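You operate a simulated robot arm through the tools that you are given. There is no shell and no other tool.

Carry out the task below with a simulated robot arm. There is one attempt and no reset: what you move stays moved.

TASK
Shut the pot steam, let it cool to under 50 C, then move the spool to cup 4.
Fine: rest the lid on the drip plate and put it back on the pot. Set down upright: domed lid.
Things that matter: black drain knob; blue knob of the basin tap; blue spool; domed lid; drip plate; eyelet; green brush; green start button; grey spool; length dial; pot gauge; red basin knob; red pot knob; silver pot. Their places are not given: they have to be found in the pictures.

The check looks at the end state, three seconds after you hand in, the way a careful person would. Anything else that was tipped, shoved, dropped, spilled or broken makes it a failure. A push-on lid holds only when it is set on centred and level and pressed home; a screw cap is set on level and turned clockwise until tight.

THE ROBOT
A 7-joint arm with a two-finger parallel gripper, fixed in place. Base frame: the origin is on the floor under the middle of its stand, x ahead of it, y to its left, z up; the work surface is at about z = 840. Readings come in mm, rad, newtons and seconds.
With the tool pointing down near the work surface it reaches from about 300 to 700 mm from the base axis. Its first joint turns from -1.152 to 1.152 rad. Payload 1.57 kg.
Tool frame: the origin (TCP) lies between the finger pads and is the grasp point; the fingertips stand 30 mm ahead of it; z points along the fingers, y is the line along which they close. Largest opening 110 mm; finger width 24, thickness 12; the body of the gripper, 48 by 112 mm, starts 78 mm behind the TCP.
Orientation is told as [roll, pitch, yaw] about the base's x, y, z axes, in that order, counted from this pose: with the fingers straight down and closing along the base's y, the tool's x points along the base's -x, its y along +y and its z along -z.

THE INTERFACE
- The arm moves only by the tool send_rows. Its argument "plan" is a list of rows, each an object of numbers (a shift or turn left out is 0, a gripper value left out holds the last): "dx", "dy", "dz": the shift along the tool's x, y, z in mm; "rx", "ry", "rz": the turn, a rotation vector about the tool's x, y, z in rad; "fingers": the opening, from 0 (shut) to 1 (fully open). In form: [{"dx": .., "dy": .., "dz": .., "rx": .., "ry": .., "rz": .., "fingers": ..}, ...]. A call has 1 to 20 rows; each row is the pose to reach, as a shift and turn from the pose commanded when the call began, along the tool's axes at that moment. A row lasts 0.2 s, in which the tool goes at most 50 mm and 0.15 rad; a call with a longer step from one row to the next is refused whole, and so is a gripper value outside its range. A pose out of reach is approached as far as the arm can. The call stops where the force on the tool passes 40 N (or 10 N more than at its start, if that is more) or the arm is blocked; 0.2 s more then pass. The fingers move at their own pace (about 108 mm/s each) and stop on an object; they squeeze with about 26 N. The grip force told is the motor's: it shows also when the fingers shut on nothing. Time passes only in rows, and 0.2 s behind the last, so rows that repeat a pose let the fingers close. The reply holds the time, the measured pose of the TCP, the force on the tool along the base axes, the opening and the grip force, in the units named above and with some noise, with the torque about the TCP (base axes, N m) and any sound that the robot's microphone picked up.
- Cameras (640 x 400 px; columns grow to the right, rows downward): "scene" is fixed at [190.8, -427.3, 1404.3]; the picture's right is [0.36, -0.93, 0.00], its down [-0.53, -0.20, -0.82] and it looks along [0.77, 0.30, -0.57] (base axes); focal length 227 px, centre (320, 200). "wrist" rides on the gripper at [70, 16, -141] in the tool frame; the picture's right is [-0.23, 0.97, 0.00], its down [-0.85, -0.20, -0.48] and it looks along [-0.47, -0.11, 0.88] (tool axes); focal length 222 px, centre (320, 200).
- capture(camera): a new picture of that camera. It takes no simulated time.
- pixel_to_xyz(camera, pixels): there is no depth. For up to 12 entries [column, row, z] of the newest picture of that camera ("zoom" is the newest enlarged one), the place [x, y] in the base frame at which the ray of that pixel passes the height z, good to about 2 mm. It takes no simulated time.
- inspect(camera, box): a new picture of the part [left, top, right, bottom] of that camera's present view, enlarged. It takes no simulated time.
- job_done(): hands the job in; it is judged then, once.

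Open the gripper and draw the arm clear of the work before you hand the job in, unless the task says otherwise.

The tools are called after "Call:" as name(argument=value, ...) on one line, values as JSON. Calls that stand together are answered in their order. send_rows: Moves the arm, as the interface text tells. Its arguments: {"type":"object","properties":{"plan":{"type":"array"}},"required":["plan"]} The other tools are called the same way: capture (camera) takes a picture; pixel_to_xyz (camera, pixels) gives the place at which the rays of pixels pass given heights; inspect (camera, box) takes an enlarged picture of a part of a camera's view; job_done () hands the job in.

At the start:

```text
time: 0.0
eef_pos: [434.1, -104.1, 1245.4]
ee_rot: [0.001, 0.0, 0.002]
wrist_force: [-1.2, -0.7, 0.2]
ft_torque: [0.02, -0.01, 0.0]
finger_gap: 109.7
finger_force: 0.1
```

scene: 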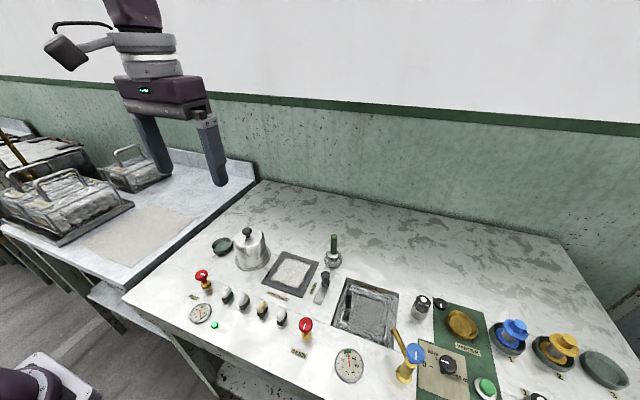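
wrist: 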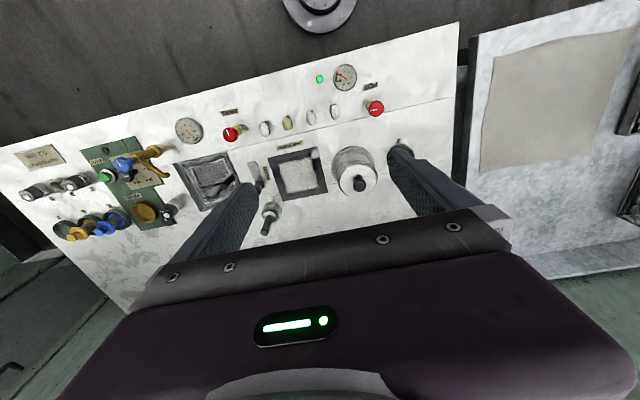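

The scene picture shows the pot at about (250,250), knobs, gauges and spools on the right. I enlarge parts of the scene to identify each item.

Call:
inspect(camera="scene", box=[180, 220, 340, 360])

Call:
inspect(camera="scene", box=[320, 270, 480, 400])

Call:
inspect(camera="scene", box=[480, 280, 640, 400])

Call:
inspect(camera="wrist", box=[0, 100, 240, 260])

Call:
inspect(camera="wrist", box=[220, 50, 440, 220])

```text
2.86 times, centred on (260, 290) of scene
```

zoom: 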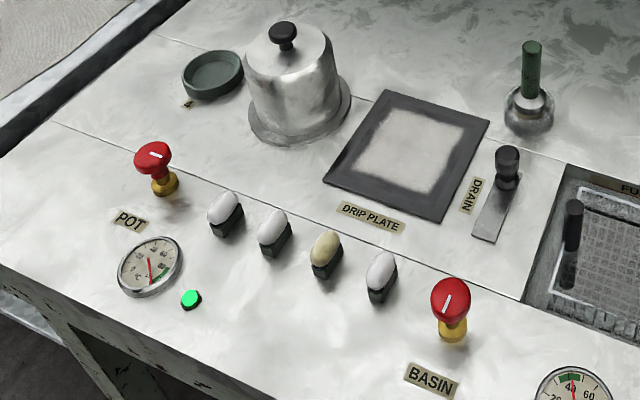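

```text
3.08 times, centred on (400, 335) of scene
```

zoom: 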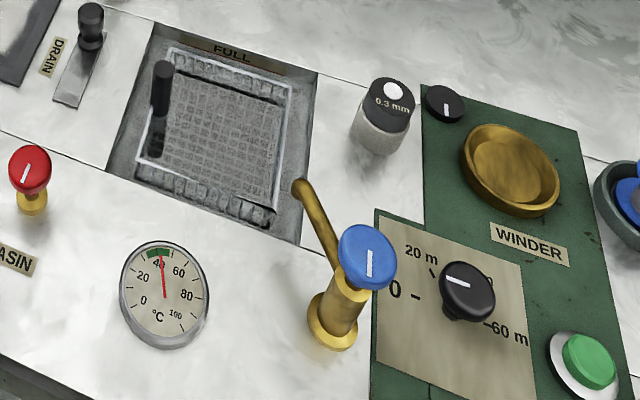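

```text
3.33 times, centred on (560, 340) of scene
```

zoom: 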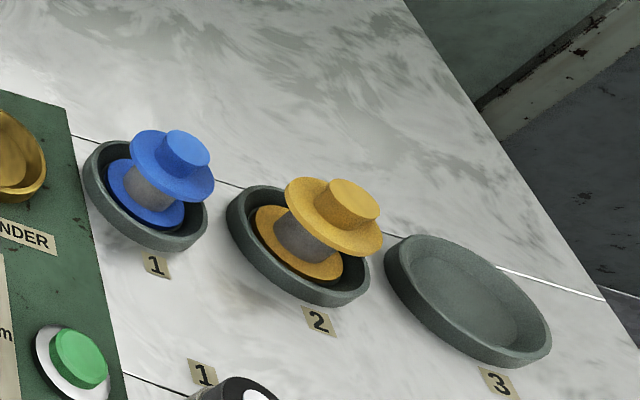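

```text
2.50 times, centred on (120, 180) of wrist
```

zoom: 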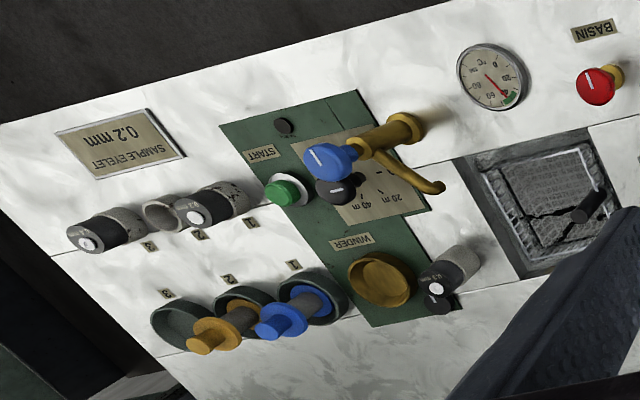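

```text
2.35 times, centred on (330, 135) of wrist
```

zoom: 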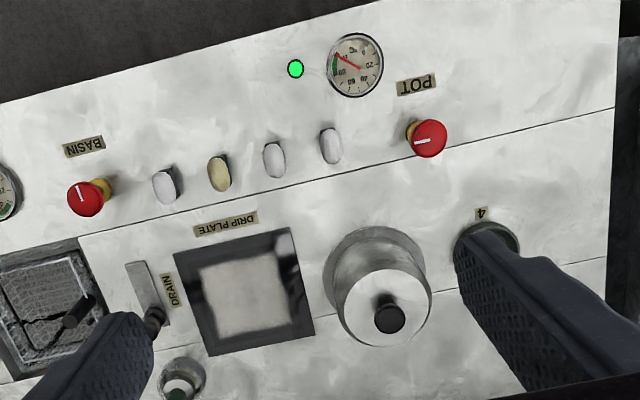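

The pot gauge is near (201,313) and the red pot knob near (203,276) in the scene. I zoom in on both, and on the pot, for reading and position.

Call:
inspect(camera="scene", box=[180, 295, 230, 330])

Call:
inspect(camera="wrist", box=[310, 50, 400, 130])

Call:
inspect(camera="scene", box=[185, 260, 235, 295])

Call:
inspect(camera="scene", box=[205, 220, 285, 275])

```text
11.43 times, centred on (205, 312) of scene
```

zoom: 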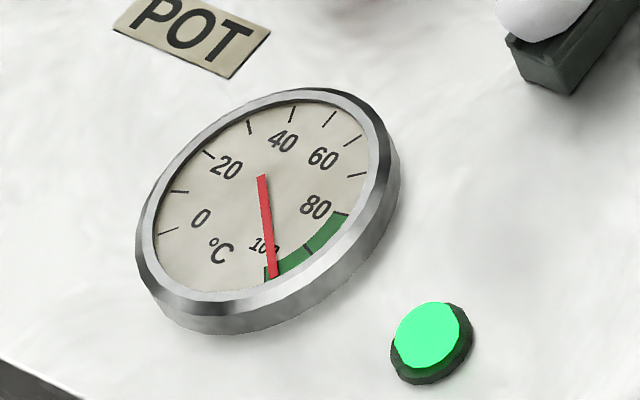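

```text
5.00 times, centred on (355, 90) of wrist
```

zoom: 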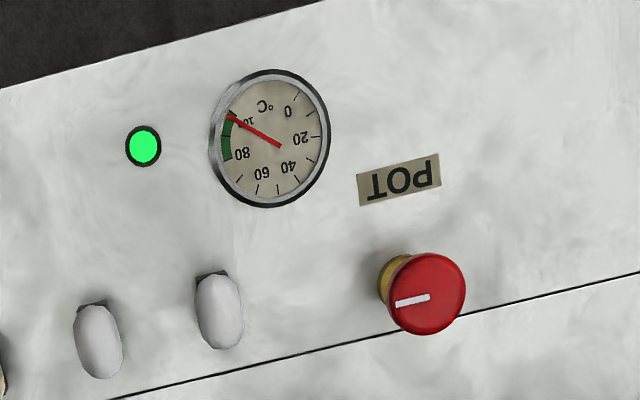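

```text
11.43 times, centred on (210, 278) of scene
```

zoom: 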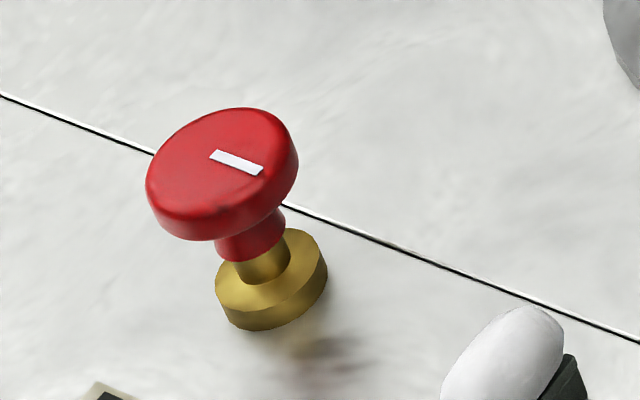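

```text
7.27 times, centred on (245, 248) of scene
```

zoom: 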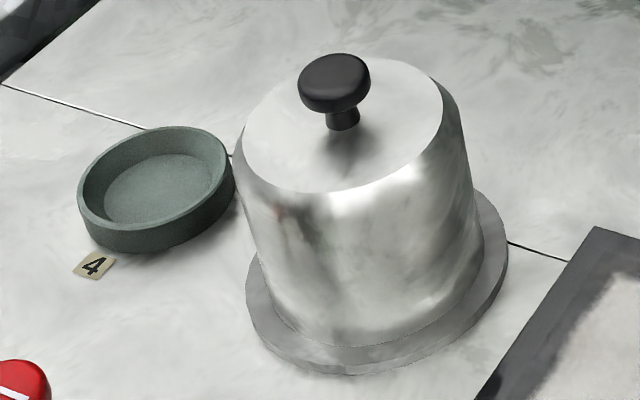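

The pot gauge reads about 98 C (needle at the 100 mark), and the red pot knob's mark points to -y while the tap and basin marks point to -x. I triangulate the knob, pot lid knob and other items by casting rays at several heights from both cameras.

Call:
pixel_to_xyz(camera="scene", pixels=[[201.7, 274.5, 880], [201.7, 274.5, 900], [201.7, 274.5, 920], [247, 231.5, 940], [247, 231.5, 970], [247, 231.5, 1000], [222, 246, 845], [291, 273, 842], [203, 280, 840], [256, 264, 845]])

Call:
pixel_to_xyz(camera="wrist", pixels=[[377, 108, 880], [377, 108, 900], [377, 108, 920], [359.5, 184, 940], [359.5, 184, 970], [359.5, 184, 1000], [298, 175, 842], [347, 163, 845]])

```text
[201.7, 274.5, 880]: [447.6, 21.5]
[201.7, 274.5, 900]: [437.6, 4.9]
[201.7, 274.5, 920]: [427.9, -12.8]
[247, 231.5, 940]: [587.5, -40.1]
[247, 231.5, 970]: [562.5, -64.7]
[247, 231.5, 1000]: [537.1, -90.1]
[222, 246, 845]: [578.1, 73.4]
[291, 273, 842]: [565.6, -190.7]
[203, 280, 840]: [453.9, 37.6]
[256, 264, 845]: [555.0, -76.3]
```

```text
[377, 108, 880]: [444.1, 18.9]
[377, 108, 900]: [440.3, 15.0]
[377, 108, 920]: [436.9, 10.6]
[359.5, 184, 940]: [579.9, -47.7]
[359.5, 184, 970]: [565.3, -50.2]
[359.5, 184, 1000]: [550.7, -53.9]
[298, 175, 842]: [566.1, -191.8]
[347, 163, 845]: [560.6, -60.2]
```

The pot knob's top comes out near (444,18,884) and the lid knob's top near (575,-49,952). I check the neighbours of the knob (switches, gauge) before going down.

Call:
pixel_to_xyz(camera="scene", pixels=[[226.8, 294.5, 850], [226.8, 294.5, 865], [201, 313, 845], [214, 325, 845], [211, 314, 845], [194, 297, 840], [306, 325, 880], [243, 301, 860]])

Call:
pixel_to_xyz(camera="wrist", pixels=[[335, 112, 850], [335, 112, 865], [345, 77, 845], [320, 79, 845]])

Call:
send_rows(plan=[{"dx": -2, "dy": 20, "dz": 40, "fingers": 0.6}, {"dx": -4, "dy": 40, "dz": 80}, {"dx": -6, "dy": 60, "dz": 120}, {"dx": -8, "dy": 80, "dz": 160}, {"dx": -10, "dy": 100, "dz": 200}, {"dx": -10, "dy": 122, "dz": 235}, {"dx": -10, "dy": 122, "dz": 235}])

```text
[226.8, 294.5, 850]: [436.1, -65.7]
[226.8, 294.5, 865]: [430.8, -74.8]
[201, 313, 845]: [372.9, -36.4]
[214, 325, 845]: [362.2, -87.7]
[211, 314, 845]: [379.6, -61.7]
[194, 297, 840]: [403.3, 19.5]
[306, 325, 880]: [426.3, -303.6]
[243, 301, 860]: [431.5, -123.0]
```

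```text
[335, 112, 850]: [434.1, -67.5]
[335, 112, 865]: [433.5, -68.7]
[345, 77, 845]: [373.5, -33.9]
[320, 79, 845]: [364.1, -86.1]
```

```text
time: 1.6
eef_pos: [444.1, 19.9, 1009.6]
ee_rot: [0.002, 0.001, 0.001]
wrist_force: [-0.4, 0.8, 0.1]
ft_torque: [0.01, 0.0, 0.01]
finger_gap: 65.9
finger_force: 0.0
```

The tool is above the knob at (444,20,1010). I take a wrist picture for a closer look before descending.

Call:
capture(camera="wrist")

Call:
capture(camera="scene")

```text
taken
```

wrist: 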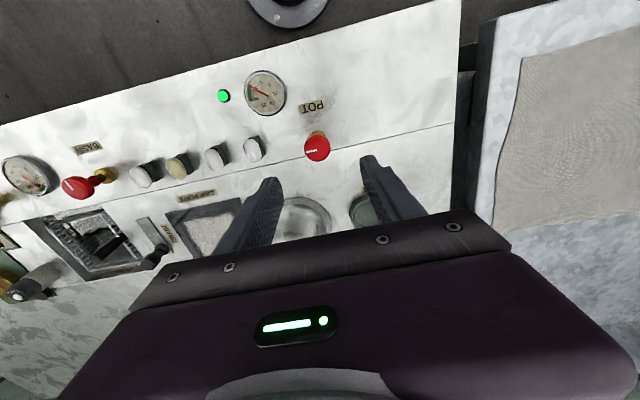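

```text
taken
```

scene: 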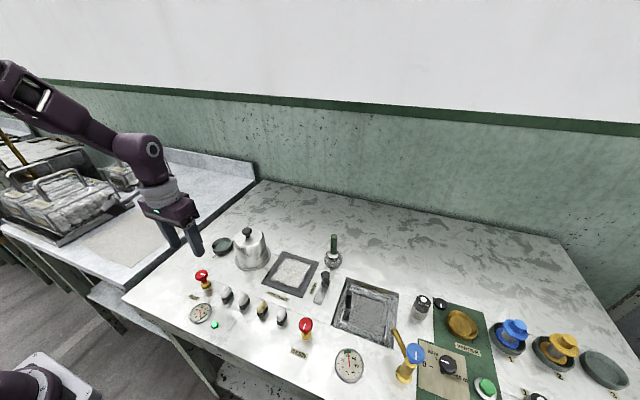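

The knob is at (317,148) in the wrist view. I check its ray at heights near 880 for a refined position.

Call:
pixel_to_xyz(camera="wrist", pixels=[[317, 148, 875], [317, 148, 885], [317, 148, 895], [317, 133, 845]])

Call:
pixel_to_xyz(camera="scene", pixels=[[201.7, 274.5, 875], [201.7, 274.5, 885], [201.7, 274.5, 895]])

Call:
inspect(camera="wrist", box=[280, 100, 380, 200])

```text
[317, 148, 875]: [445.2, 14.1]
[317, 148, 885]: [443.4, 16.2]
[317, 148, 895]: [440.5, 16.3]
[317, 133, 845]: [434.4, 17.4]
```

```text
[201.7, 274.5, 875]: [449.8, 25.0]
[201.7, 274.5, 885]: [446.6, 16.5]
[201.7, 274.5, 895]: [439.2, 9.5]
```

```text
4.00 times, centred on (330, 150) of wrist
```

zoom: 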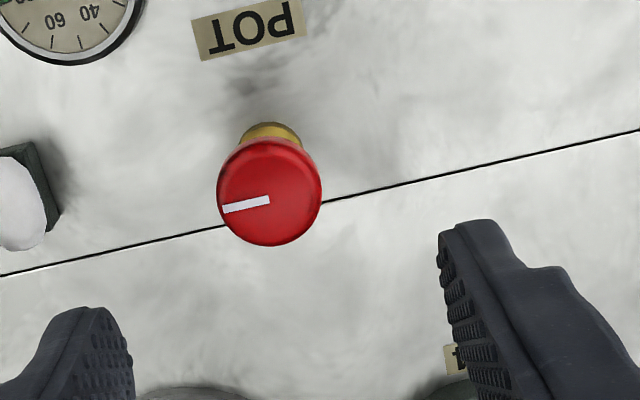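

The knob's top is at about (444.5,16.5,885), ~35 mm wide. I descend straight with the fingers 66 mm apart, to TCP z about 885, stopping on any contact.

Call:
send_rows(plan=[{"dx": 0, "dy": -1.5, "dz": 40, "fingers": 0.6}, {"dx": 0, "dy": -1.5, "dz": 80}, {"dx": 0, "dy": -1.5, "dz": 110}, {"dx": 0, "dy": -1.5, "dz": 125}, {"dx": 0, "dy": -1.5, "dz": 125}])

Call:
inspect(camera="wrist", box=[240, 100, 400, 220])

Call:
inspect(camera="scene", box=[160, 210, 280, 310])

```text
time: 2.8
eef_pos: [442.7, 17.9, 885.9]
ee_rot: [0.001, -0.001, 0.0]
wrist_force: [0.4, 0.3, 0.4]
ft_torque: [0.01, -0.02, 0.01]
finger_gap: 65.9
finger_force: 0.1
```

```text
3.33 times, centred on (320, 160) of wrist
```

zoom: 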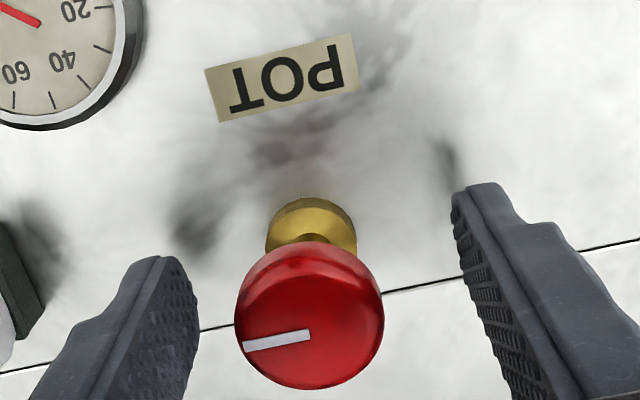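

```text
4.00 times, centred on (220, 260) of scene
```

zoom: 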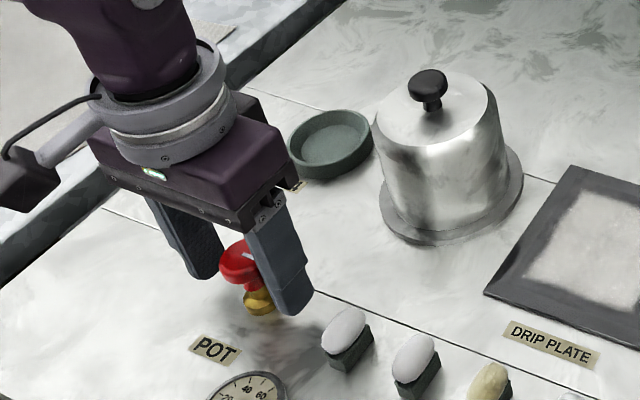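

The knob sits between the fingers. I check its exact centre with the new wrist picture before closing.

Call:
capture(camera="wrist")

Call:
pixel_to_xyz(camera="wrist", pixels=[[317, 194.5, 880], [317, 194.5, 885], [317, 194.5, 890], [295, 200, 880], [340, 194, 880]])

```text
taken
```

wrist: 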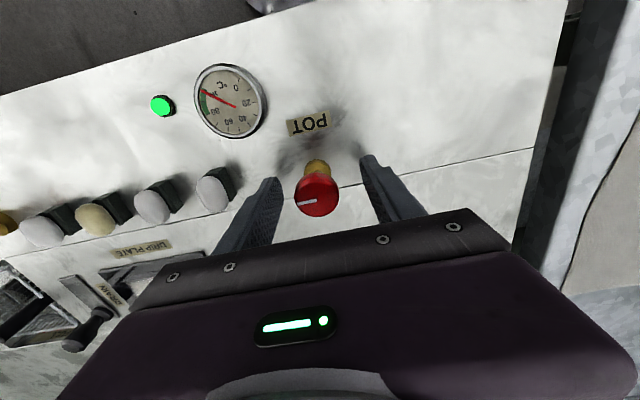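

```text
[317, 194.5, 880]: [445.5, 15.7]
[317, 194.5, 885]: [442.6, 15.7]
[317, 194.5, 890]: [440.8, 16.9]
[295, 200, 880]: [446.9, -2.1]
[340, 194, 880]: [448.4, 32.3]
```

Knob centre is at about (444,16). I shift slightly to centre on it and close the fingers.

Call:
send_rows(plan=[{"dx": -1, "dy": -1.5, "dz": 3, "fingers": 0.6}, {"dx": -1, "dy": -1.5, "dz": 3, "fingers": 0}, {"dx": -1, "dy": -1.5, "dz": 3, "fingers": 0}, {"dx": -1, "dy": -1.5, "dz": 3, "fingers": 0}])

```text
time: 3.8
eef_pos: [444.1, 15.1, 881.9]
ee_rot: [0.001, -0.001, -0.001]
wrist_force: [1.7, -10.5, -5.0]
ft_torque: [-0.05, -0.24, 0.03]
finger_gap: 31.5
finger_force: 40.2
```

The fingers hold the knob (gap 31.5 mm, grip 40 N) with a small side force. I turn clockwise (seen from above) a little first and watch the torque.

Call:
send_rows(plan=[{"dy": -1, "rz": 0.1}, {"dy": -1, "rz": 0.2}, {"dy": -1, "rz": 0.3}, {"dy": -1, "rz": 0.3}])

Call:
inspect(camera="wrist", box=[240, 100, 400, 220])

Call:
inspect(camera="scene", box=[180, 260, 230, 330])

```text
time: 4.8
eef_pos: [445.5, 15.5, 881.3]
ee_rot: [0.001, -0.001, -0.299]
wrist_force: [-2.1, -0.3, 1.0]
ft_torque: [-0.01, -0.1, -0.01]
finger_gap: 31.6
finger_force: 40.0
```

```text
3.33 times, centred on (320, 160) of wrist
```

zoom: 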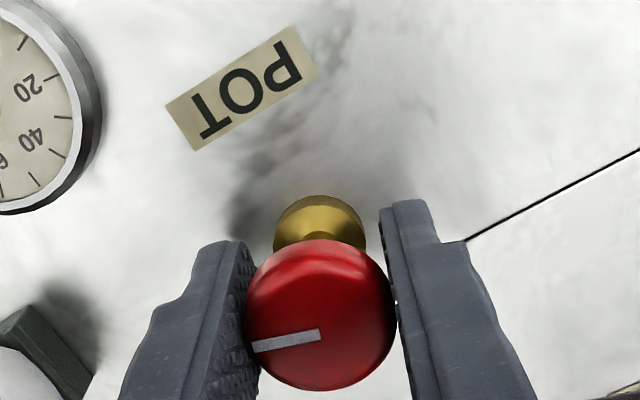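

```text
5.71 times, centred on (205, 295) of scene
```

zoom: 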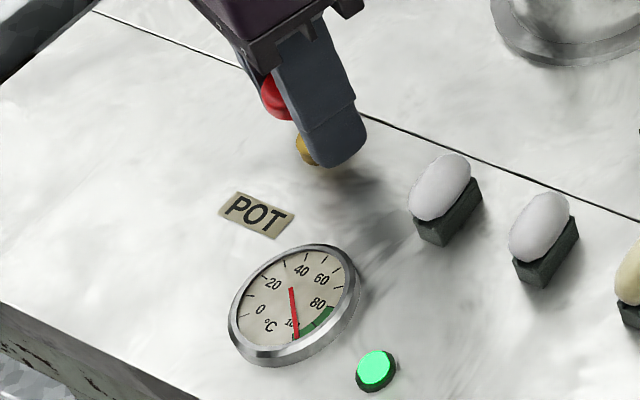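

The knob turned with the fingers (its mark stays at the same place relative to them) with little torque. I go on clockwise towards a quarter turn.

Call:
send_rows(plan=[{"rz": 0.13}, {"rz": 0.26}, {"rz": 0.39}, {"rz": 0.52}, {"rz": 0.65}, {"rz": 0.78}, {"rz": 0.91}, {"rz": 1.04}, {"rz": 1.17}, {"rz": 1.27}, {"rz": 1.27}])

Call:
inspect(camera="wrist", box=[240, 100, 400, 220])

Call:
inspect(camera="scene", box=[180, 260, 230, 330])

```text
time: 7.2
eef_pos: [444.5, 15.2, 881.8]
ee_rot: [0.001, 0.002, -1.57]
wrist_force: [-0.7, 7.4, 4.5]
ft_torque: [0.15, 0.13, 0.01]
finger_gap: 31.4
finger_force: 39.9
```

```text
3.33 times, centred on (320, 160) of wrist
```

zoom: 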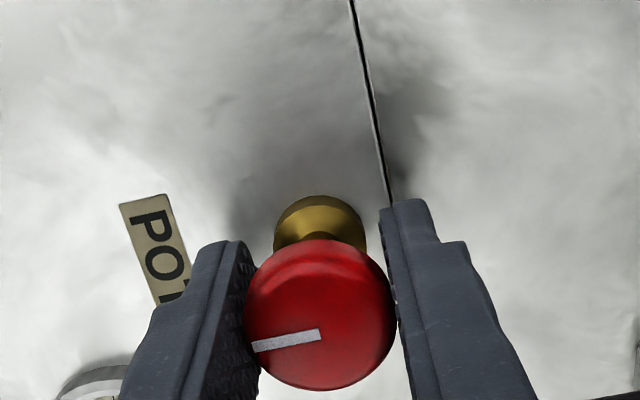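

```text
5.71 times, centred on (205, 295) of scene
```

zoom: 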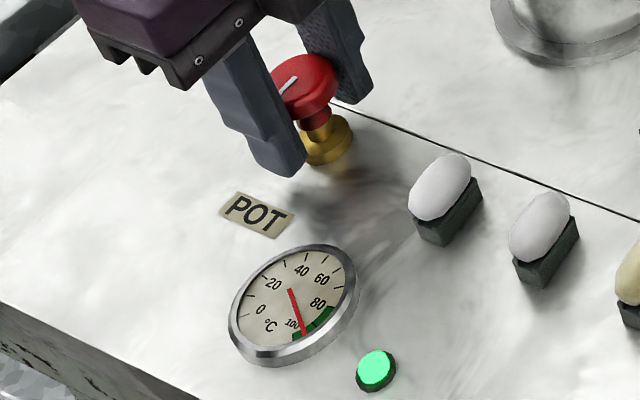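

The mark now points to -x like the other valves, and the needle has started to move a little off 100. I try slightly more clockwise to feel for an end stop.

Call:
send_rows(plan=[{"rz": 0.08}, {"rz": 0.16}, {"rz": 0.16}])

Call:
inspect(camera="wrist", box=[240, 100, 400, 220])

Call:
inspect(camera="scene", box=[180, 260, 230, 330])

```text
time: 8.0
eef_pos: [445.8, 12.9, 882.5]
ee_rot: [0.0, 0.001, -1.731]
wrist_force: [-4.7, -4.8, -0.9]
ft_torque: [-0.2, 0.07, 0.46]
finger_gap: 31.3
finger_force: 39.9
```

```text
3.33 times, centred on (320, 160) of wrist
```

zoom: 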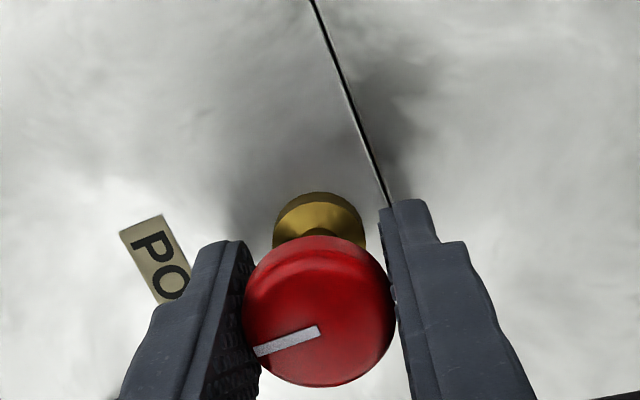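

```text
5.71 times, centred on (205, 295) of scene
```

zoom: 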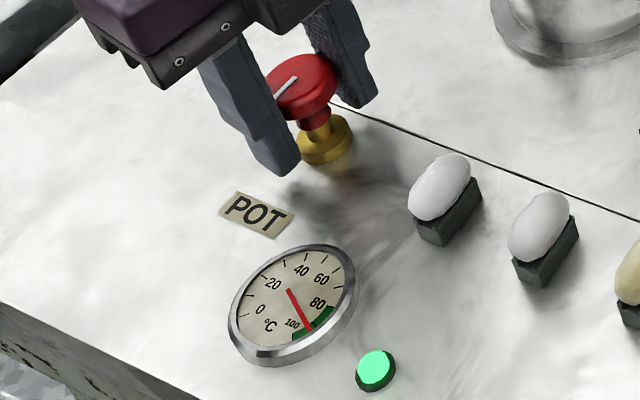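

A torque of 0.46 N m and a small slip show the end stop: the pot valve is shut, and the gauge falls (about 92 C). I open the fingers and rise straight up.

Call:
send_rows(plan=[{"rz": 0.1, "fingers": 0.6}, {"rz": 0.1, "fingers": 0.6}, {"rz": 0.1, "dz": -40}, {"rz": 0.1, "dz": -80}, {"rz": 0.1, "dz": -125}, {"rz": 0.1, "dz": -165}])

Call:
inspect(camera="scene", box=[180, 260, 230, 330])

```text
time: 9.4
eef_pos: [445.5, 14.4, 1048.3]
ee_rot: [0.0, 0.002, -1.831]
wrist_force: [0.5, 0.5, 0.7]
ft_torque: [-0.01, 0.0, 0.04]
finger_gap: 65.8
finger_force: 0.0
```

```text
5.71 times, centred on (205, 295) of scene
```

zoom: 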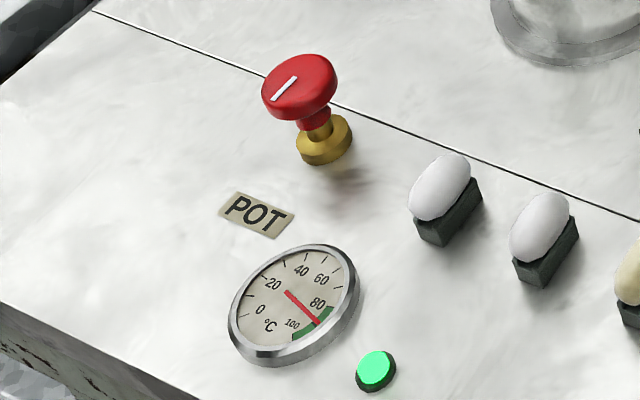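

The knob stays shut with its mark to -x and the gauge is down to about 85 C. I turn the tool back to yaw 0 while it is high.

Call:
send_rows(plan=[{"rz": -0.14}, {"rz": -0.28}, {"rz": -0.42}, {"rz": -0.56}, {"rz": -0.7}, {"rz": -0.84}, {"rz": -0.98}, {"rz": -1.12}, {"rz": -1.26}, {"rz": -1.4}, {"rz": -1.54}, {"rz": -1.68}, {"rz": -1.83}, {"rz": -1.83}])

Call:
inspect(camera="scene", box=[180, 260, 230, 330])

Call:
inspect(camera="scene", box=[200, 215, 360, 315])

Call:
capture(camera="wrist")

```text
time: 12.4
eef_pos: [445.8, 15.6, 1046.1]
ee_rot: [0.002, -0.001, 0.001]
wrist_force: [0.7, -0.2, -0.4]
ft_torque: [0.0, 0.01, 0.01]
finger_gap: 65.7
finger_force: 0.0
```

```text
5.71 times, centred on (205, 295) of scene
```

zoom: 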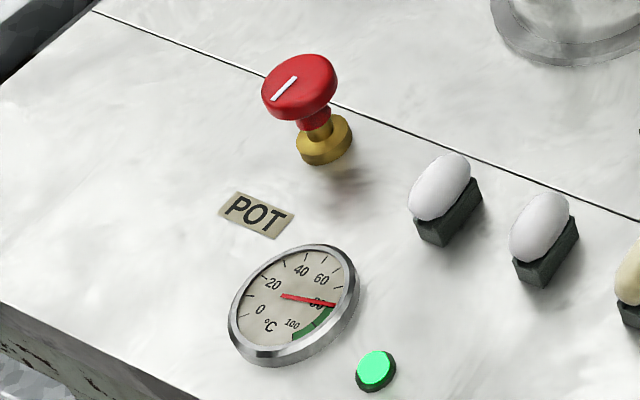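

```text
4.00 times, centred on (280, 265) of scene
```

zoom: 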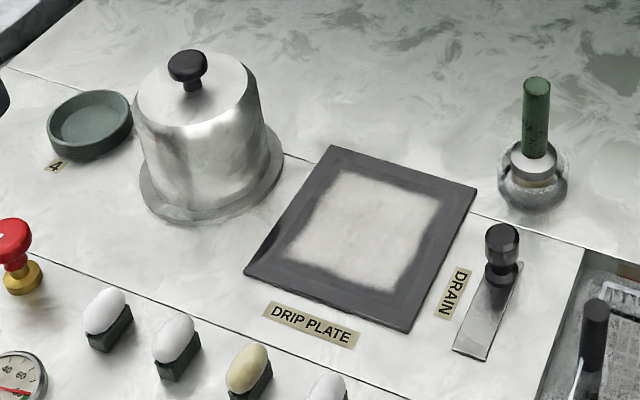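

```text
taken
```

wrist: 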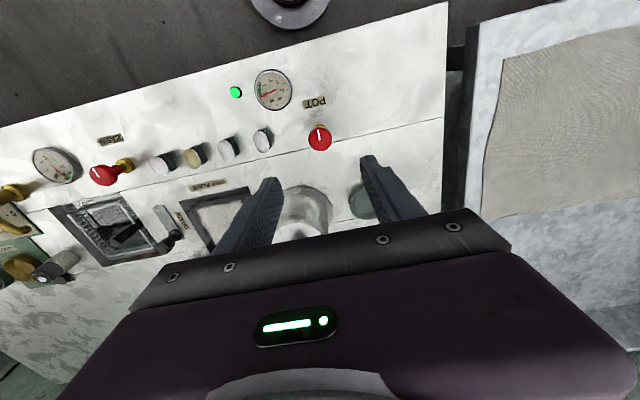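

Gauge shows about 80 C. I move above the lid to look at it more closely while the pot cools.

Call:
send_rows(plan=[{"dx": -30, "dy": -15, "dz": -15}, {"dx": -65, "dy": -32, "dz": -30}, {"dx": -100, "dy": -50, "dz": -40}, {"dx": -130, "dy": -65, "dz": -40}, {"dx": -130, "dy": -65, "dz": -40}])

Call:
capture(camera="wrist")

Call:
inspect(camera="wrist", box=[240, 90, 400, 210])

Call:
inspect(camera="scene", box=[180, 200, 340, 330])

```text
time: 13.6
eef_pos: [575.4, -51.7, 1086.0]
ee_rot: [0.001, 0.0, 0.0]
wrist_force: [0.6, 0.9, -0.3]
ft_torque: [0.01, 0.0, 0.01]
finger_gap: 65.9
finger_force: 0.0
```

```text
taken
```

wrist: 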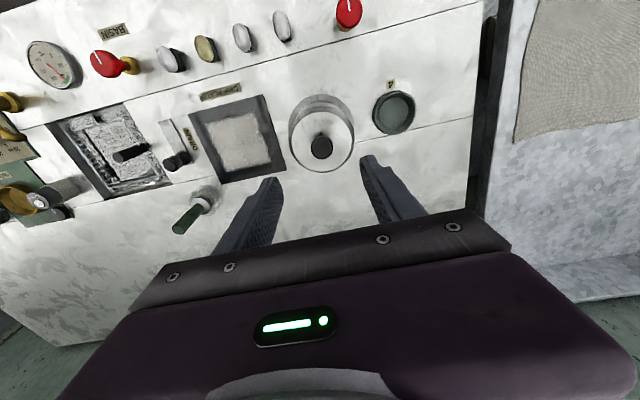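

```text
3.33 times, centred on (320, 150) of wrist
```

zoom: 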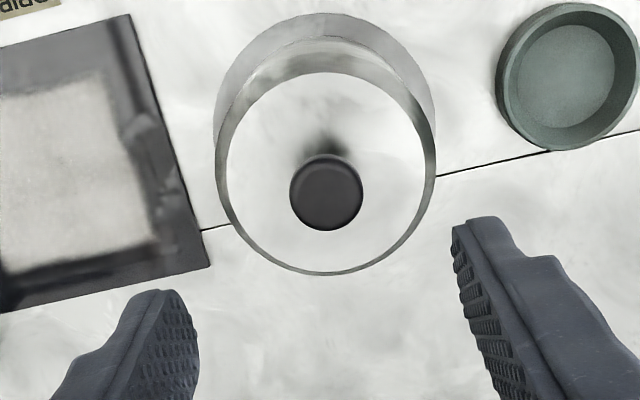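

```text
3.08 times, centred on (260, 265) of scene
```

zoom: 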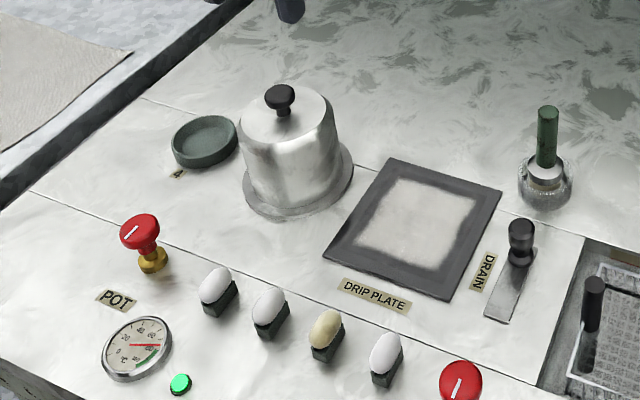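

The lid knob appears at wrist (322,147.6), ~27 mm wide; the gauge still reads high (~75 C). I fix the knob, lid edge, cup 4 and drip plate coordinates.

Call:
pixel_to_xyz(camera="wrist", pixels=[[321.8, 147.6, 945], [321.8, 147.6, 955], [318, 131, 845], [239, 141, 842], [190, 117, 842], [262, 95, 842], [286, 167, 842], [217, 183, 842], [393.5, 113, 850], [321.7, 152, 930]])

Call:
inspect(camera="scene", box=[215, 220, 285, 275])

```text
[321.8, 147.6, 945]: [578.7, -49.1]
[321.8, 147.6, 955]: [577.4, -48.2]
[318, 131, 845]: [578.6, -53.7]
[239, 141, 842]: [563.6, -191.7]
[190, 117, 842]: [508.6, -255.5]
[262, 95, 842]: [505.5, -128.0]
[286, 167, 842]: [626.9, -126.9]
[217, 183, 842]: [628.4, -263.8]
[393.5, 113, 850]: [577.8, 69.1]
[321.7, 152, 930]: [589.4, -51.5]
```

```text
7.27 times, centred on (250, 248) of scene
```

zoom: 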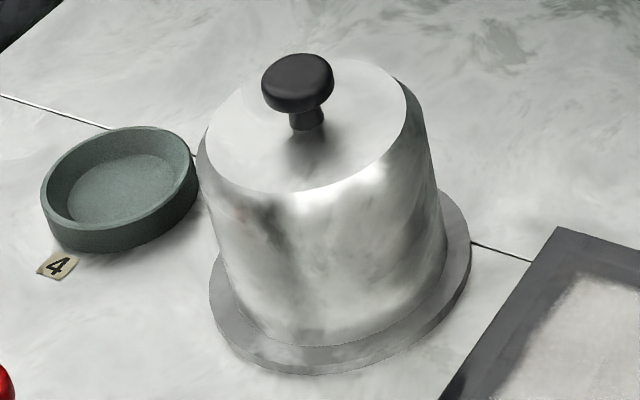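

I estimate the height of the dome's top from the stem's foot at scene (248.2,238.4), the cap's lower edge, and the pot's flange centre.

Call:
pixel_to_xyz(camera="scene", pixels=[[248.2, 238.4, 920], [248.2, 238.4, 926], [248.2, 238.4, 932], [246.8, 235.2, 932], [246.8, 235.2, 940], [246.8, 235.2, 948], [246.8, 230.8, 952], [252.9, 258.5, 848], [234.7, 266, 848], [271, 250, 848], [253, 272, 848]])

Call:
send_rows(plan=[{"dx": 0}, {"dx": 0}, {"dx": 0}, {"dx": 0}, {"dx": 0}, {"dx": 0}, {"dx": 0}, {"dx": 0}, {"dx": 0}, {"dx": 0}, {"dx": 0}, {"dx": 0}, {"dx": 0}, {"dx": 0}, {"dx": 0}, {"dx": 0}, {"dx": 0}, {"dx": 0}, {"dx": 0}, {"dx": 0}])

Call:
inspect(camera="scene", box=[180, 295, 230, 330])

```text
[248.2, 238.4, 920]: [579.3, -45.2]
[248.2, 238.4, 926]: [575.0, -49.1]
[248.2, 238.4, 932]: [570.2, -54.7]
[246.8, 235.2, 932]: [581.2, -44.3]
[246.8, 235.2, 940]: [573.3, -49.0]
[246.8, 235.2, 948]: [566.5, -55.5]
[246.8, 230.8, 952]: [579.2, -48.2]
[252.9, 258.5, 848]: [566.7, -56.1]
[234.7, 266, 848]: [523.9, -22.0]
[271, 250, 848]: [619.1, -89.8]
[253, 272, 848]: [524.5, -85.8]
```

```text
time: 17.8
eef_pos: [574.0, -50.8, 1086.2]
ee_rot: [0.002, -0.002, 0.0]
wrist_force: [0.4, 0.0, -0.2]
ft_torque: [-0.04, -0.01, 0.01]
finger_gap: 65.9
finger_force: 0.1
```

```text
11.43 times, centred on (205, 312) of scene
```

zoom: 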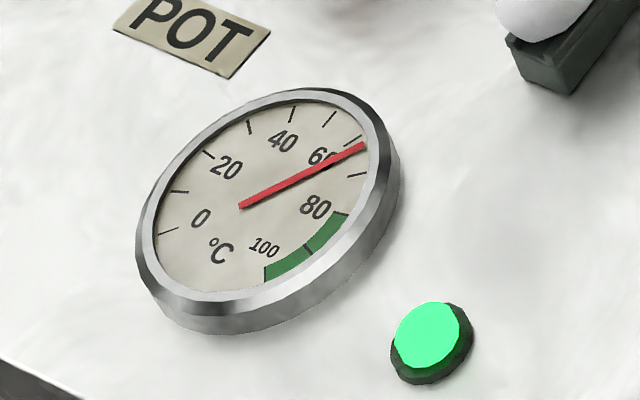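

The gauge shows about 62 C and falls; I keep waiting (two batches of rows) with the lid shut, then read it again.

Call:
send_rows(plan=[{"dx": 0}, {"dx": 0}, {"dx": 0}, {"dx": 0}, {"dx": 0}, {"dx": 0}, {"dx": 0}, {"dx": 0}, {"dx": 0}, {"dx": 0}, {"dx": 0}, {"dx": 0}, {"dx": 0}, {"dx": 0}, {"dx": 0}, {"dx": 0}, {"dx": 0}, {"dx": 0}, {"dx": 0}, {"dx": 0}])

Call:
send_rows(plan=[{"dx": 0}, {"dx": 0}, {"dx": 0}, {"dx": 0}, {"dx": 0}, {"dx": 0}, {"dx": 0}, {"dx": 0}, {"dx": 0}, {"dx": 0}, {"dx": 0}, {"dx": 0}, {"dx": 0}, {"dx": 0}, {"dx": 0}, {"dx": 0}, {"dx": 0}, {"dx": 0}, {"dx": 0}, {"dx": 0}])

Call:
inspect(camera="scene", box=[180, 295, 230, 330])

```text
time: 22.0
eef_pos: [574.8, -50.4, 1085.8]
ee_rot: [0.002, 0.001, 0.001]
wrist_force: [0.4, 0.0, -0.2]
ft_torque: [-0.04, -0.02, -0.03]
finger_gap: 65.8
finger_force: 0.0
```

```text
time: 26.2
eef_pos: [574.7, -52.0, 1086.5]
ee_rot: [0.003, 0.0, -0.001]
wrist_force: [0.3, -0.1, -0.8]
ft_torque: [0.01, 0.0, 0.01]
finger_gap: 65.9
finger_force: 0.0
```

```text
11.43 times, centred on (205, 312) of scene
```

zoom: 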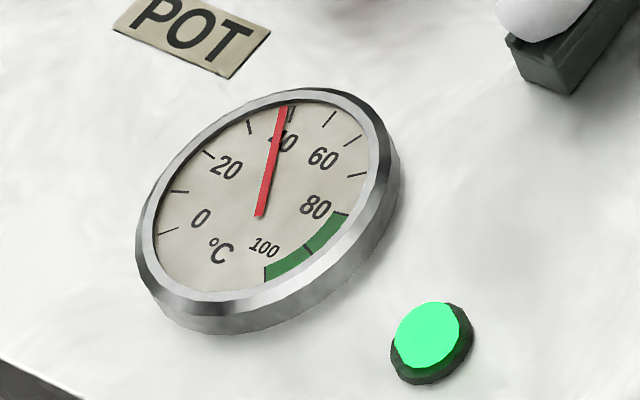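

The gauge reads about 38 C, under 50. I go down above the lid knob to TCP z about 1000 and look again for centring.

Call:
send_rows(plan=[{"dx": -2.4, "dy": 2.1, "dz": 45}, {"dx": -2.4, "dy": 2.1, "dz": 87}, {"dx": -2.4, "dy": 2.1, "dz": 87}])

Call:
inspect(camera="wrist", box=[240, 120, 400, 240])

Call:
inspect(camera="scene", box=[215, 190, 285, 275])

Call:
capture(camera="wrist")

```text
time: 27.0
eef_pos: [577.1, -49.5, 1000.6]
ee_rot: [0.001, -0.001, 0.001]
wrist_force: [0.5, 0.8, -0.5]
ft_torque: [-0.01, 0.02, 0.02]
finger_gap: 66.0
finger_force: 0.1
```

```text
3.33 times, centred on (320, 180) of wrist
```

zoom: 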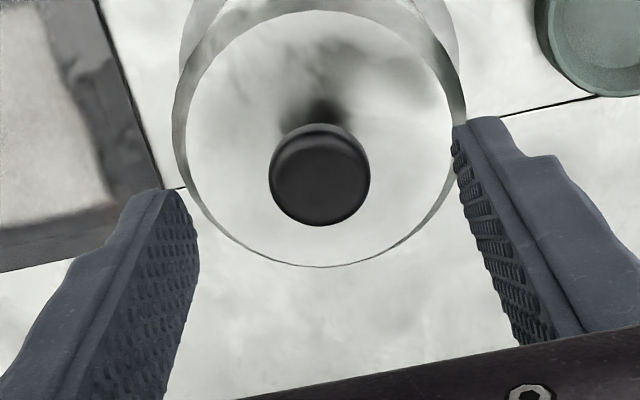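

```text
4.71 times, centred on (250, 232) of scene
```

zoom: 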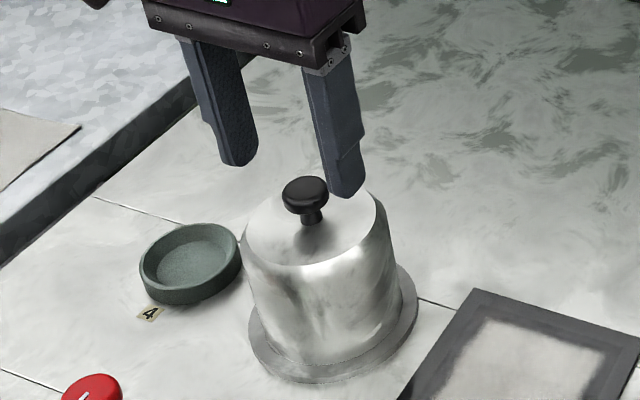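

```text
taken
```

wrist: 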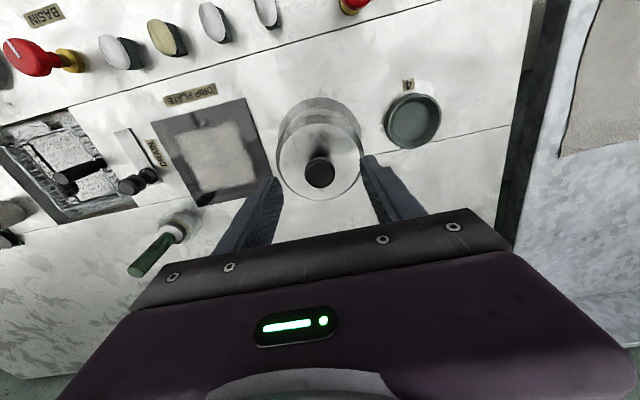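

The knob is at (320,173) in the wrist view; I compute its position at cap height.

Call:
pixel_to_xyz(camera="wrist", pixels=[[320, 173, 945], [320, 173, 950], [320, 173, 955], [305, 173, 950], [335, 173, 950], [319, 178, 928]])

```text
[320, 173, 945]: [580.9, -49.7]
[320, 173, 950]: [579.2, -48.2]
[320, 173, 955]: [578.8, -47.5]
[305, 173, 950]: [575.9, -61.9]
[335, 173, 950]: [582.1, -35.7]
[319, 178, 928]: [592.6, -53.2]
```

The knob centre is about (578.5,-49). I descend to TCP z about 965 (tips ~935, above the dome at ~928) and close gently around the cap.

Call:
send_rows(plan=[{"dx": -1, "dy": 0, "dz": 20, "fingers": 0.5}, {"dx": -1, "dy": 0, "dz": 35}, {"dx": -1, "dy": 0, "dz": 35}])

Call:
inspect(camera="wrist", box=[240, 120, 400, 240])

Call:
inspect(camera="scene", box=[215, 190, 285, 275])

```text
time: 27.8
eef_pos: [577.6, -48.2, 964.1]
ee_rot: [0.001, 0.002, -0.001]
wrist_force: [0.2, -0.2, 0.2]
ft_torque: [-0.02, -0.02, -0.02]
finger_gap: 54.8
finger_force: 0.1
```

```text
3.33 times, centred on (320, 180) of wrist
```

zoom: 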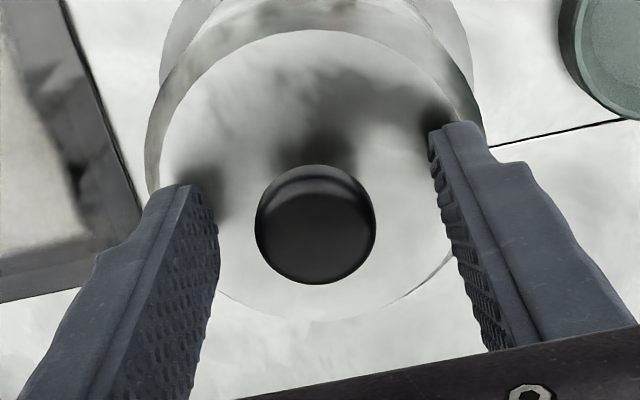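

```text
4.71 times, centred on (250, 232) of scene
```

zoom: 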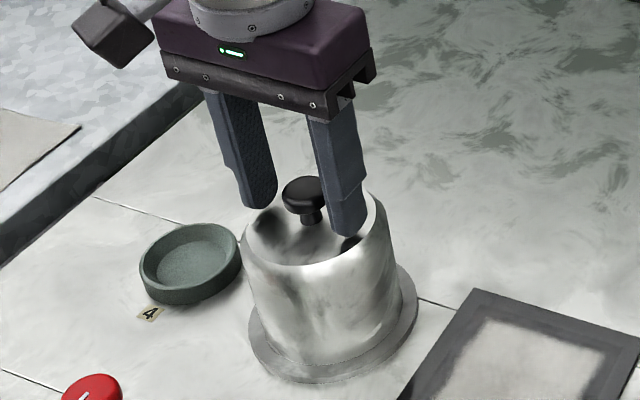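

The tips straddle the knob just above the dome without contact force. I close the fingers.

Call:
send_rows(plan=[{"fingers": 0}, {"fingers": 0}, {"fingers": 0}])

Call:
inspect(camera="wrist", box=[240, 120, 400, 240])

```text
time: 28.6
eef_pos: [577.6, -47.7, 964.9]
ee_rot: [0.002, 0.0, 0.001]
wrist_force: [0.0, 1.0, 0.2]
ft_torque: [-0.02, 0.05, 0.01]
finger_gap: 26.9
finger_force: 26.3
```

```text
3.33 times, centred on (320, 180) of wrist
```

zoom: 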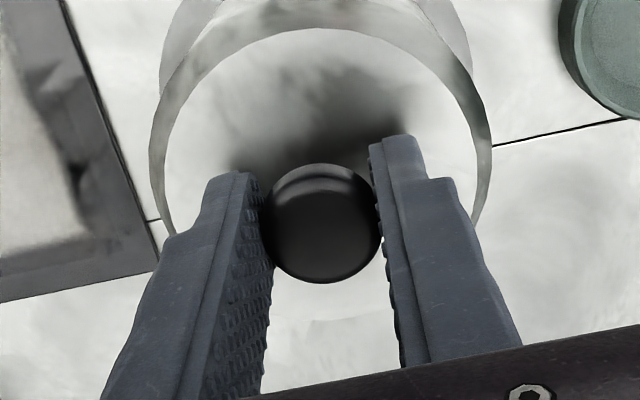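

The cap is held (gap 26.9 mm). I lift slowly 12 mm first and watch the force, since the lid may be pushed on.

Call:
send_rows(plan=[{"dz": -4}, {"dz": -8}, {"dz": -12}, {"dz": -16}, {"dz": -20}])

Call:
inspect(camera="scene", box=[215, 190, 285, 275])

```text
time: 29.8
eef_pos: [578.4, -48.8, 984.4]
ee_rot: [0.002, 0.0, 0.0]
wrist_force: [0.0, 0.8, -0.7]
ft_torque: [-0.04, -0.02, 0.01]
finger_gap: 26.6
finger_force: 26.3
```

```text
4.71 times, centred on (250, 232) of scene
```

zoom: 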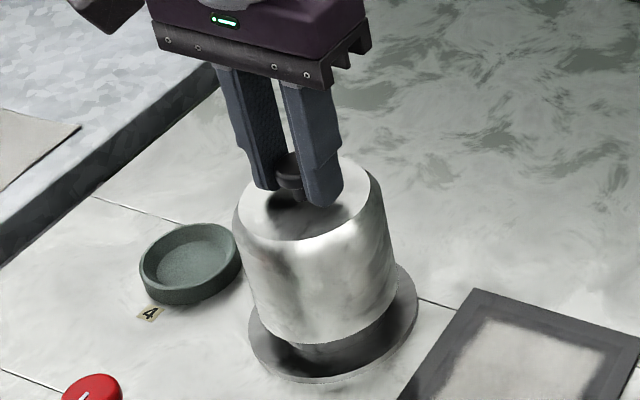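

The whole dome lifts off the base with little weight. I raise it straight up a further 120 mm.

Call:
send_rows(plan=[{"dz": -15}, {"dz": -35}, {"dz": -60}, {"dz": -90}, {"dz": -120}, {"dz": -120}])

Call:
capture(camera="scene")

Call:
inspect(camera="scene", box=[200, 160, 320, 280])

Call:
capture(camera="wrist")

```text
time: 31.2
eef_pos: [577.5, -48.1, 1104.6]
ee_rot: [0.001, 0.0, -0.001]
wrist_force: [0.2, 0.2, -1.0]
ft_torque: [-0.02, -0.04, 0.01]
finger_gap: 26.4
finger_force: 26.3
```

```text
taken
```

scene: 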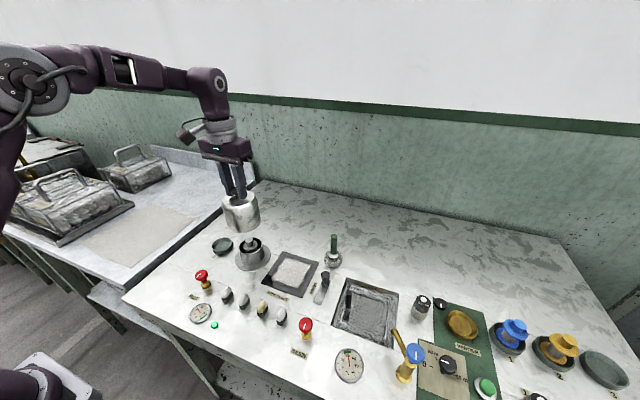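

```text
3.33 times, centred on (260, 220) of scene
```

zoom: 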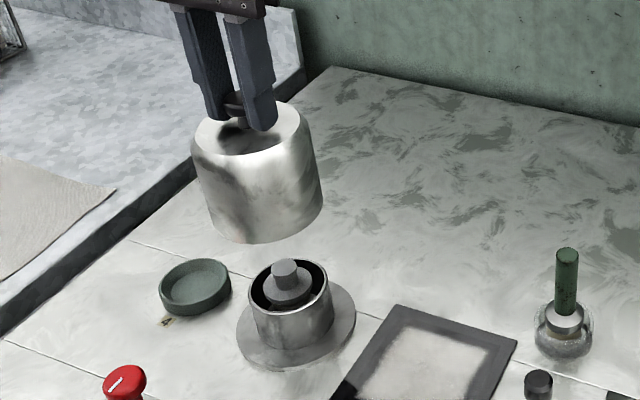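

```text
taken
```

wrist: 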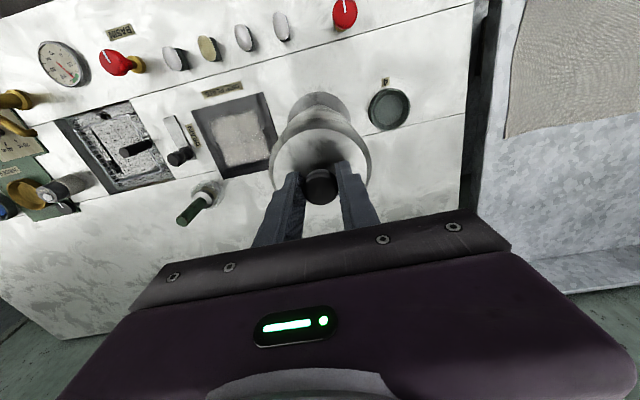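

The grey spool stands inside the pot; the lid hangs level. I locate the brush and drain handle near the drip plate, then carry the lid sideways at this height.

Call:
pixel_to_xyz(camera="wrist", pixels=[[205, 197, 850], [184, 219, 920], [180, 157, 880], [233, 141, 843], [193, 109, 843], [263, 93, 843], [277, 157, 843], [219, 181, 843]])

Call:
pixel_to_xyz(camera="scene", pixels=[[334, 262, 845], [333, 236, 900], [333, 236, 920], [333, 236, 940], [291, 273, 843], [289, 252, 843], [318, 264, 843], [261, 285, 843], [302, 297, 843]])

Call:
send_rows(plan=[{"dx": 3, "dy": -36}, {"dx": 6, "dy": -72}, {"dx": 9, "dy": -108}, {"dx": 11, "dy": -144}, {"dx": 11, "dy": -144}])

Call:
inspect(camera="scene", box=[200, 180, 360, 310])

Call:
capture(camera="wrist")

```text
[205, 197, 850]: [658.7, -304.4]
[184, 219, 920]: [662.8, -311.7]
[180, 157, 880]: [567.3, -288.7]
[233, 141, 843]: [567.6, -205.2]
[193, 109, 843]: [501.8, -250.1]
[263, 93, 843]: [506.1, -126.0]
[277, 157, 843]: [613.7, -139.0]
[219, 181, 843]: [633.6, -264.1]
```

```text
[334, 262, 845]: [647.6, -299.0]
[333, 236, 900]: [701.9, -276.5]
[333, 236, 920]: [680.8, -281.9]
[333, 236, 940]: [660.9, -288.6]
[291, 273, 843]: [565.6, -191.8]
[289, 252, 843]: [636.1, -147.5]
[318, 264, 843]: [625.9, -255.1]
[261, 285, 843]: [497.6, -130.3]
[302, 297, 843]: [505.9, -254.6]
```

```text
time: 32.4
eef_pos: [567.5, -192.6, 1103.5]
ee_rot: [0.002, -0.001, 0.0]
wrist_force: [-0.2, -0.9, -0.8]
ft_torque: [0.02, 0.0, 0.03]
finger_gap: 26.7
finger_force: 26.4
```

```text
3.08 times, centred on (280, 245) of scene
```

zoom: 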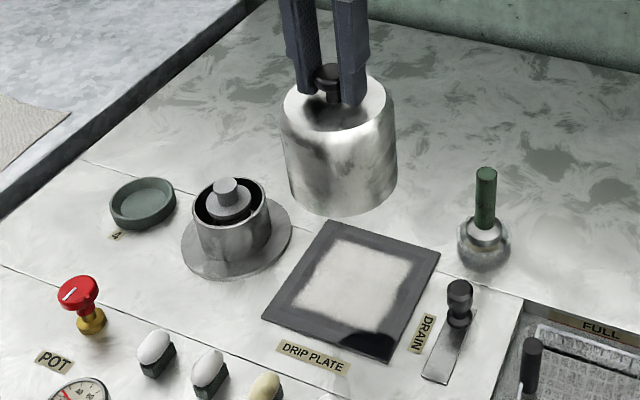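

```text
taken
```

wrist: 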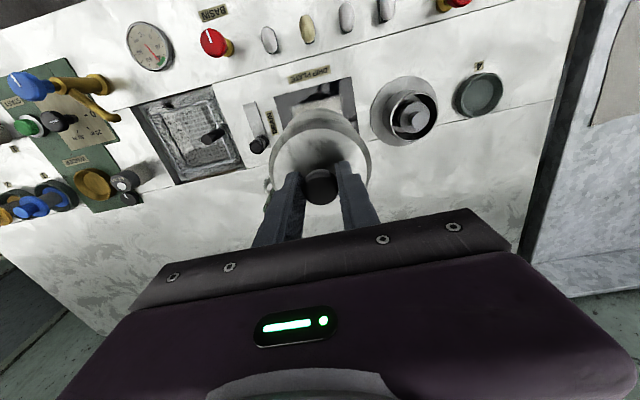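

The lid is over the plate centre, with the brush (655,-302) and drain handle (567,-288) clear. I lower it to 20 mm above contact, then look.

Call:
send_rows(plan=[{"dz": 40}, {"dz": 80}, {"dz": 110}, {"dz": 122}, {"dz": 122}])

Call:
inspect(camera="scene", box=[240, 220, 340, 310])

```text
time: 33.6
eef_pos: [568.0, -192.8, 982.0]
ee_rot: [0.001, -0.001, 0.0]
wrist_force: [-0.6, -0.5, -1.1]
ft_torque: [0.0, -0.01, 0.01]
finger_gap: 26.7
finger_force: 25.6
```

```text
4.44 times, centred on (290, 265) of scene
```

zoom: 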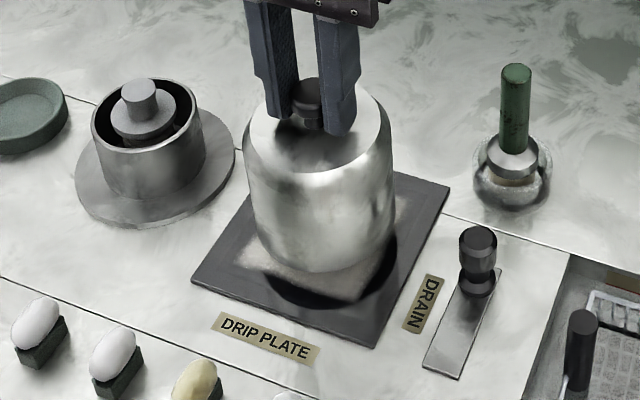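

The lid hangs ~20 mm over the plate. I lower it in small steps and watch the vertical force.

Call:
send_rows(plan=[{"dz": 3}, {"dz": 6}, {"dz": 9}, {"dz": 12}, {"dz": 14}, {"dz": 14}])

Call:
inspect(camera="scene", box=[240, 220, 340, 310])

```text
time: 35.0
eef_pos: [566.9, -192.8, 968.3]
ee_rot: [0.003, -0.001, -0.001]
wrist_force: [-0.1, -0.9, -1.0]
ft_torque: [0.02, -0.02, 0.01]
finger_gap: 26.7
finger_force: 26.0
```

```text
4.44 times, centred on (290, 265) of scene
```

zoom: 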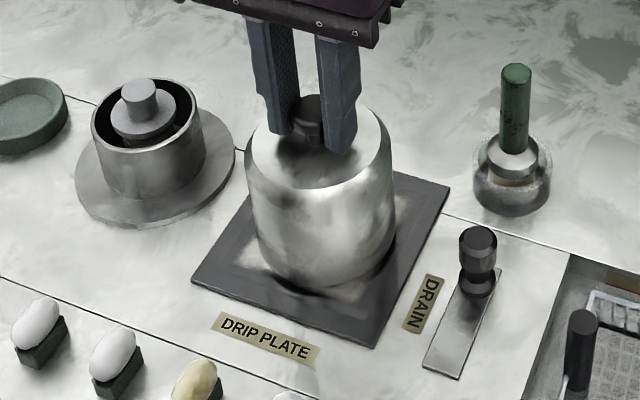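

Still no contact (-1.0 N). I continue in 1 mm steps.

Call:
send_rows(plan=[{"dz": 1}, {"dz": 2}, {"dz": 3}, {"dz": 4}, {"dz": 4}])

```text
time: 36.2
eef_pos: [566.7, -192.0, 963.6]
ee_rot: [0.003, 0.0, 0.001]
wrist_force: [-0.3, -1.2, -1.2]
ft_torque: [0.01, -0.01, -0.02]
finger_gap: 26.9
finger_force: 26.2
```

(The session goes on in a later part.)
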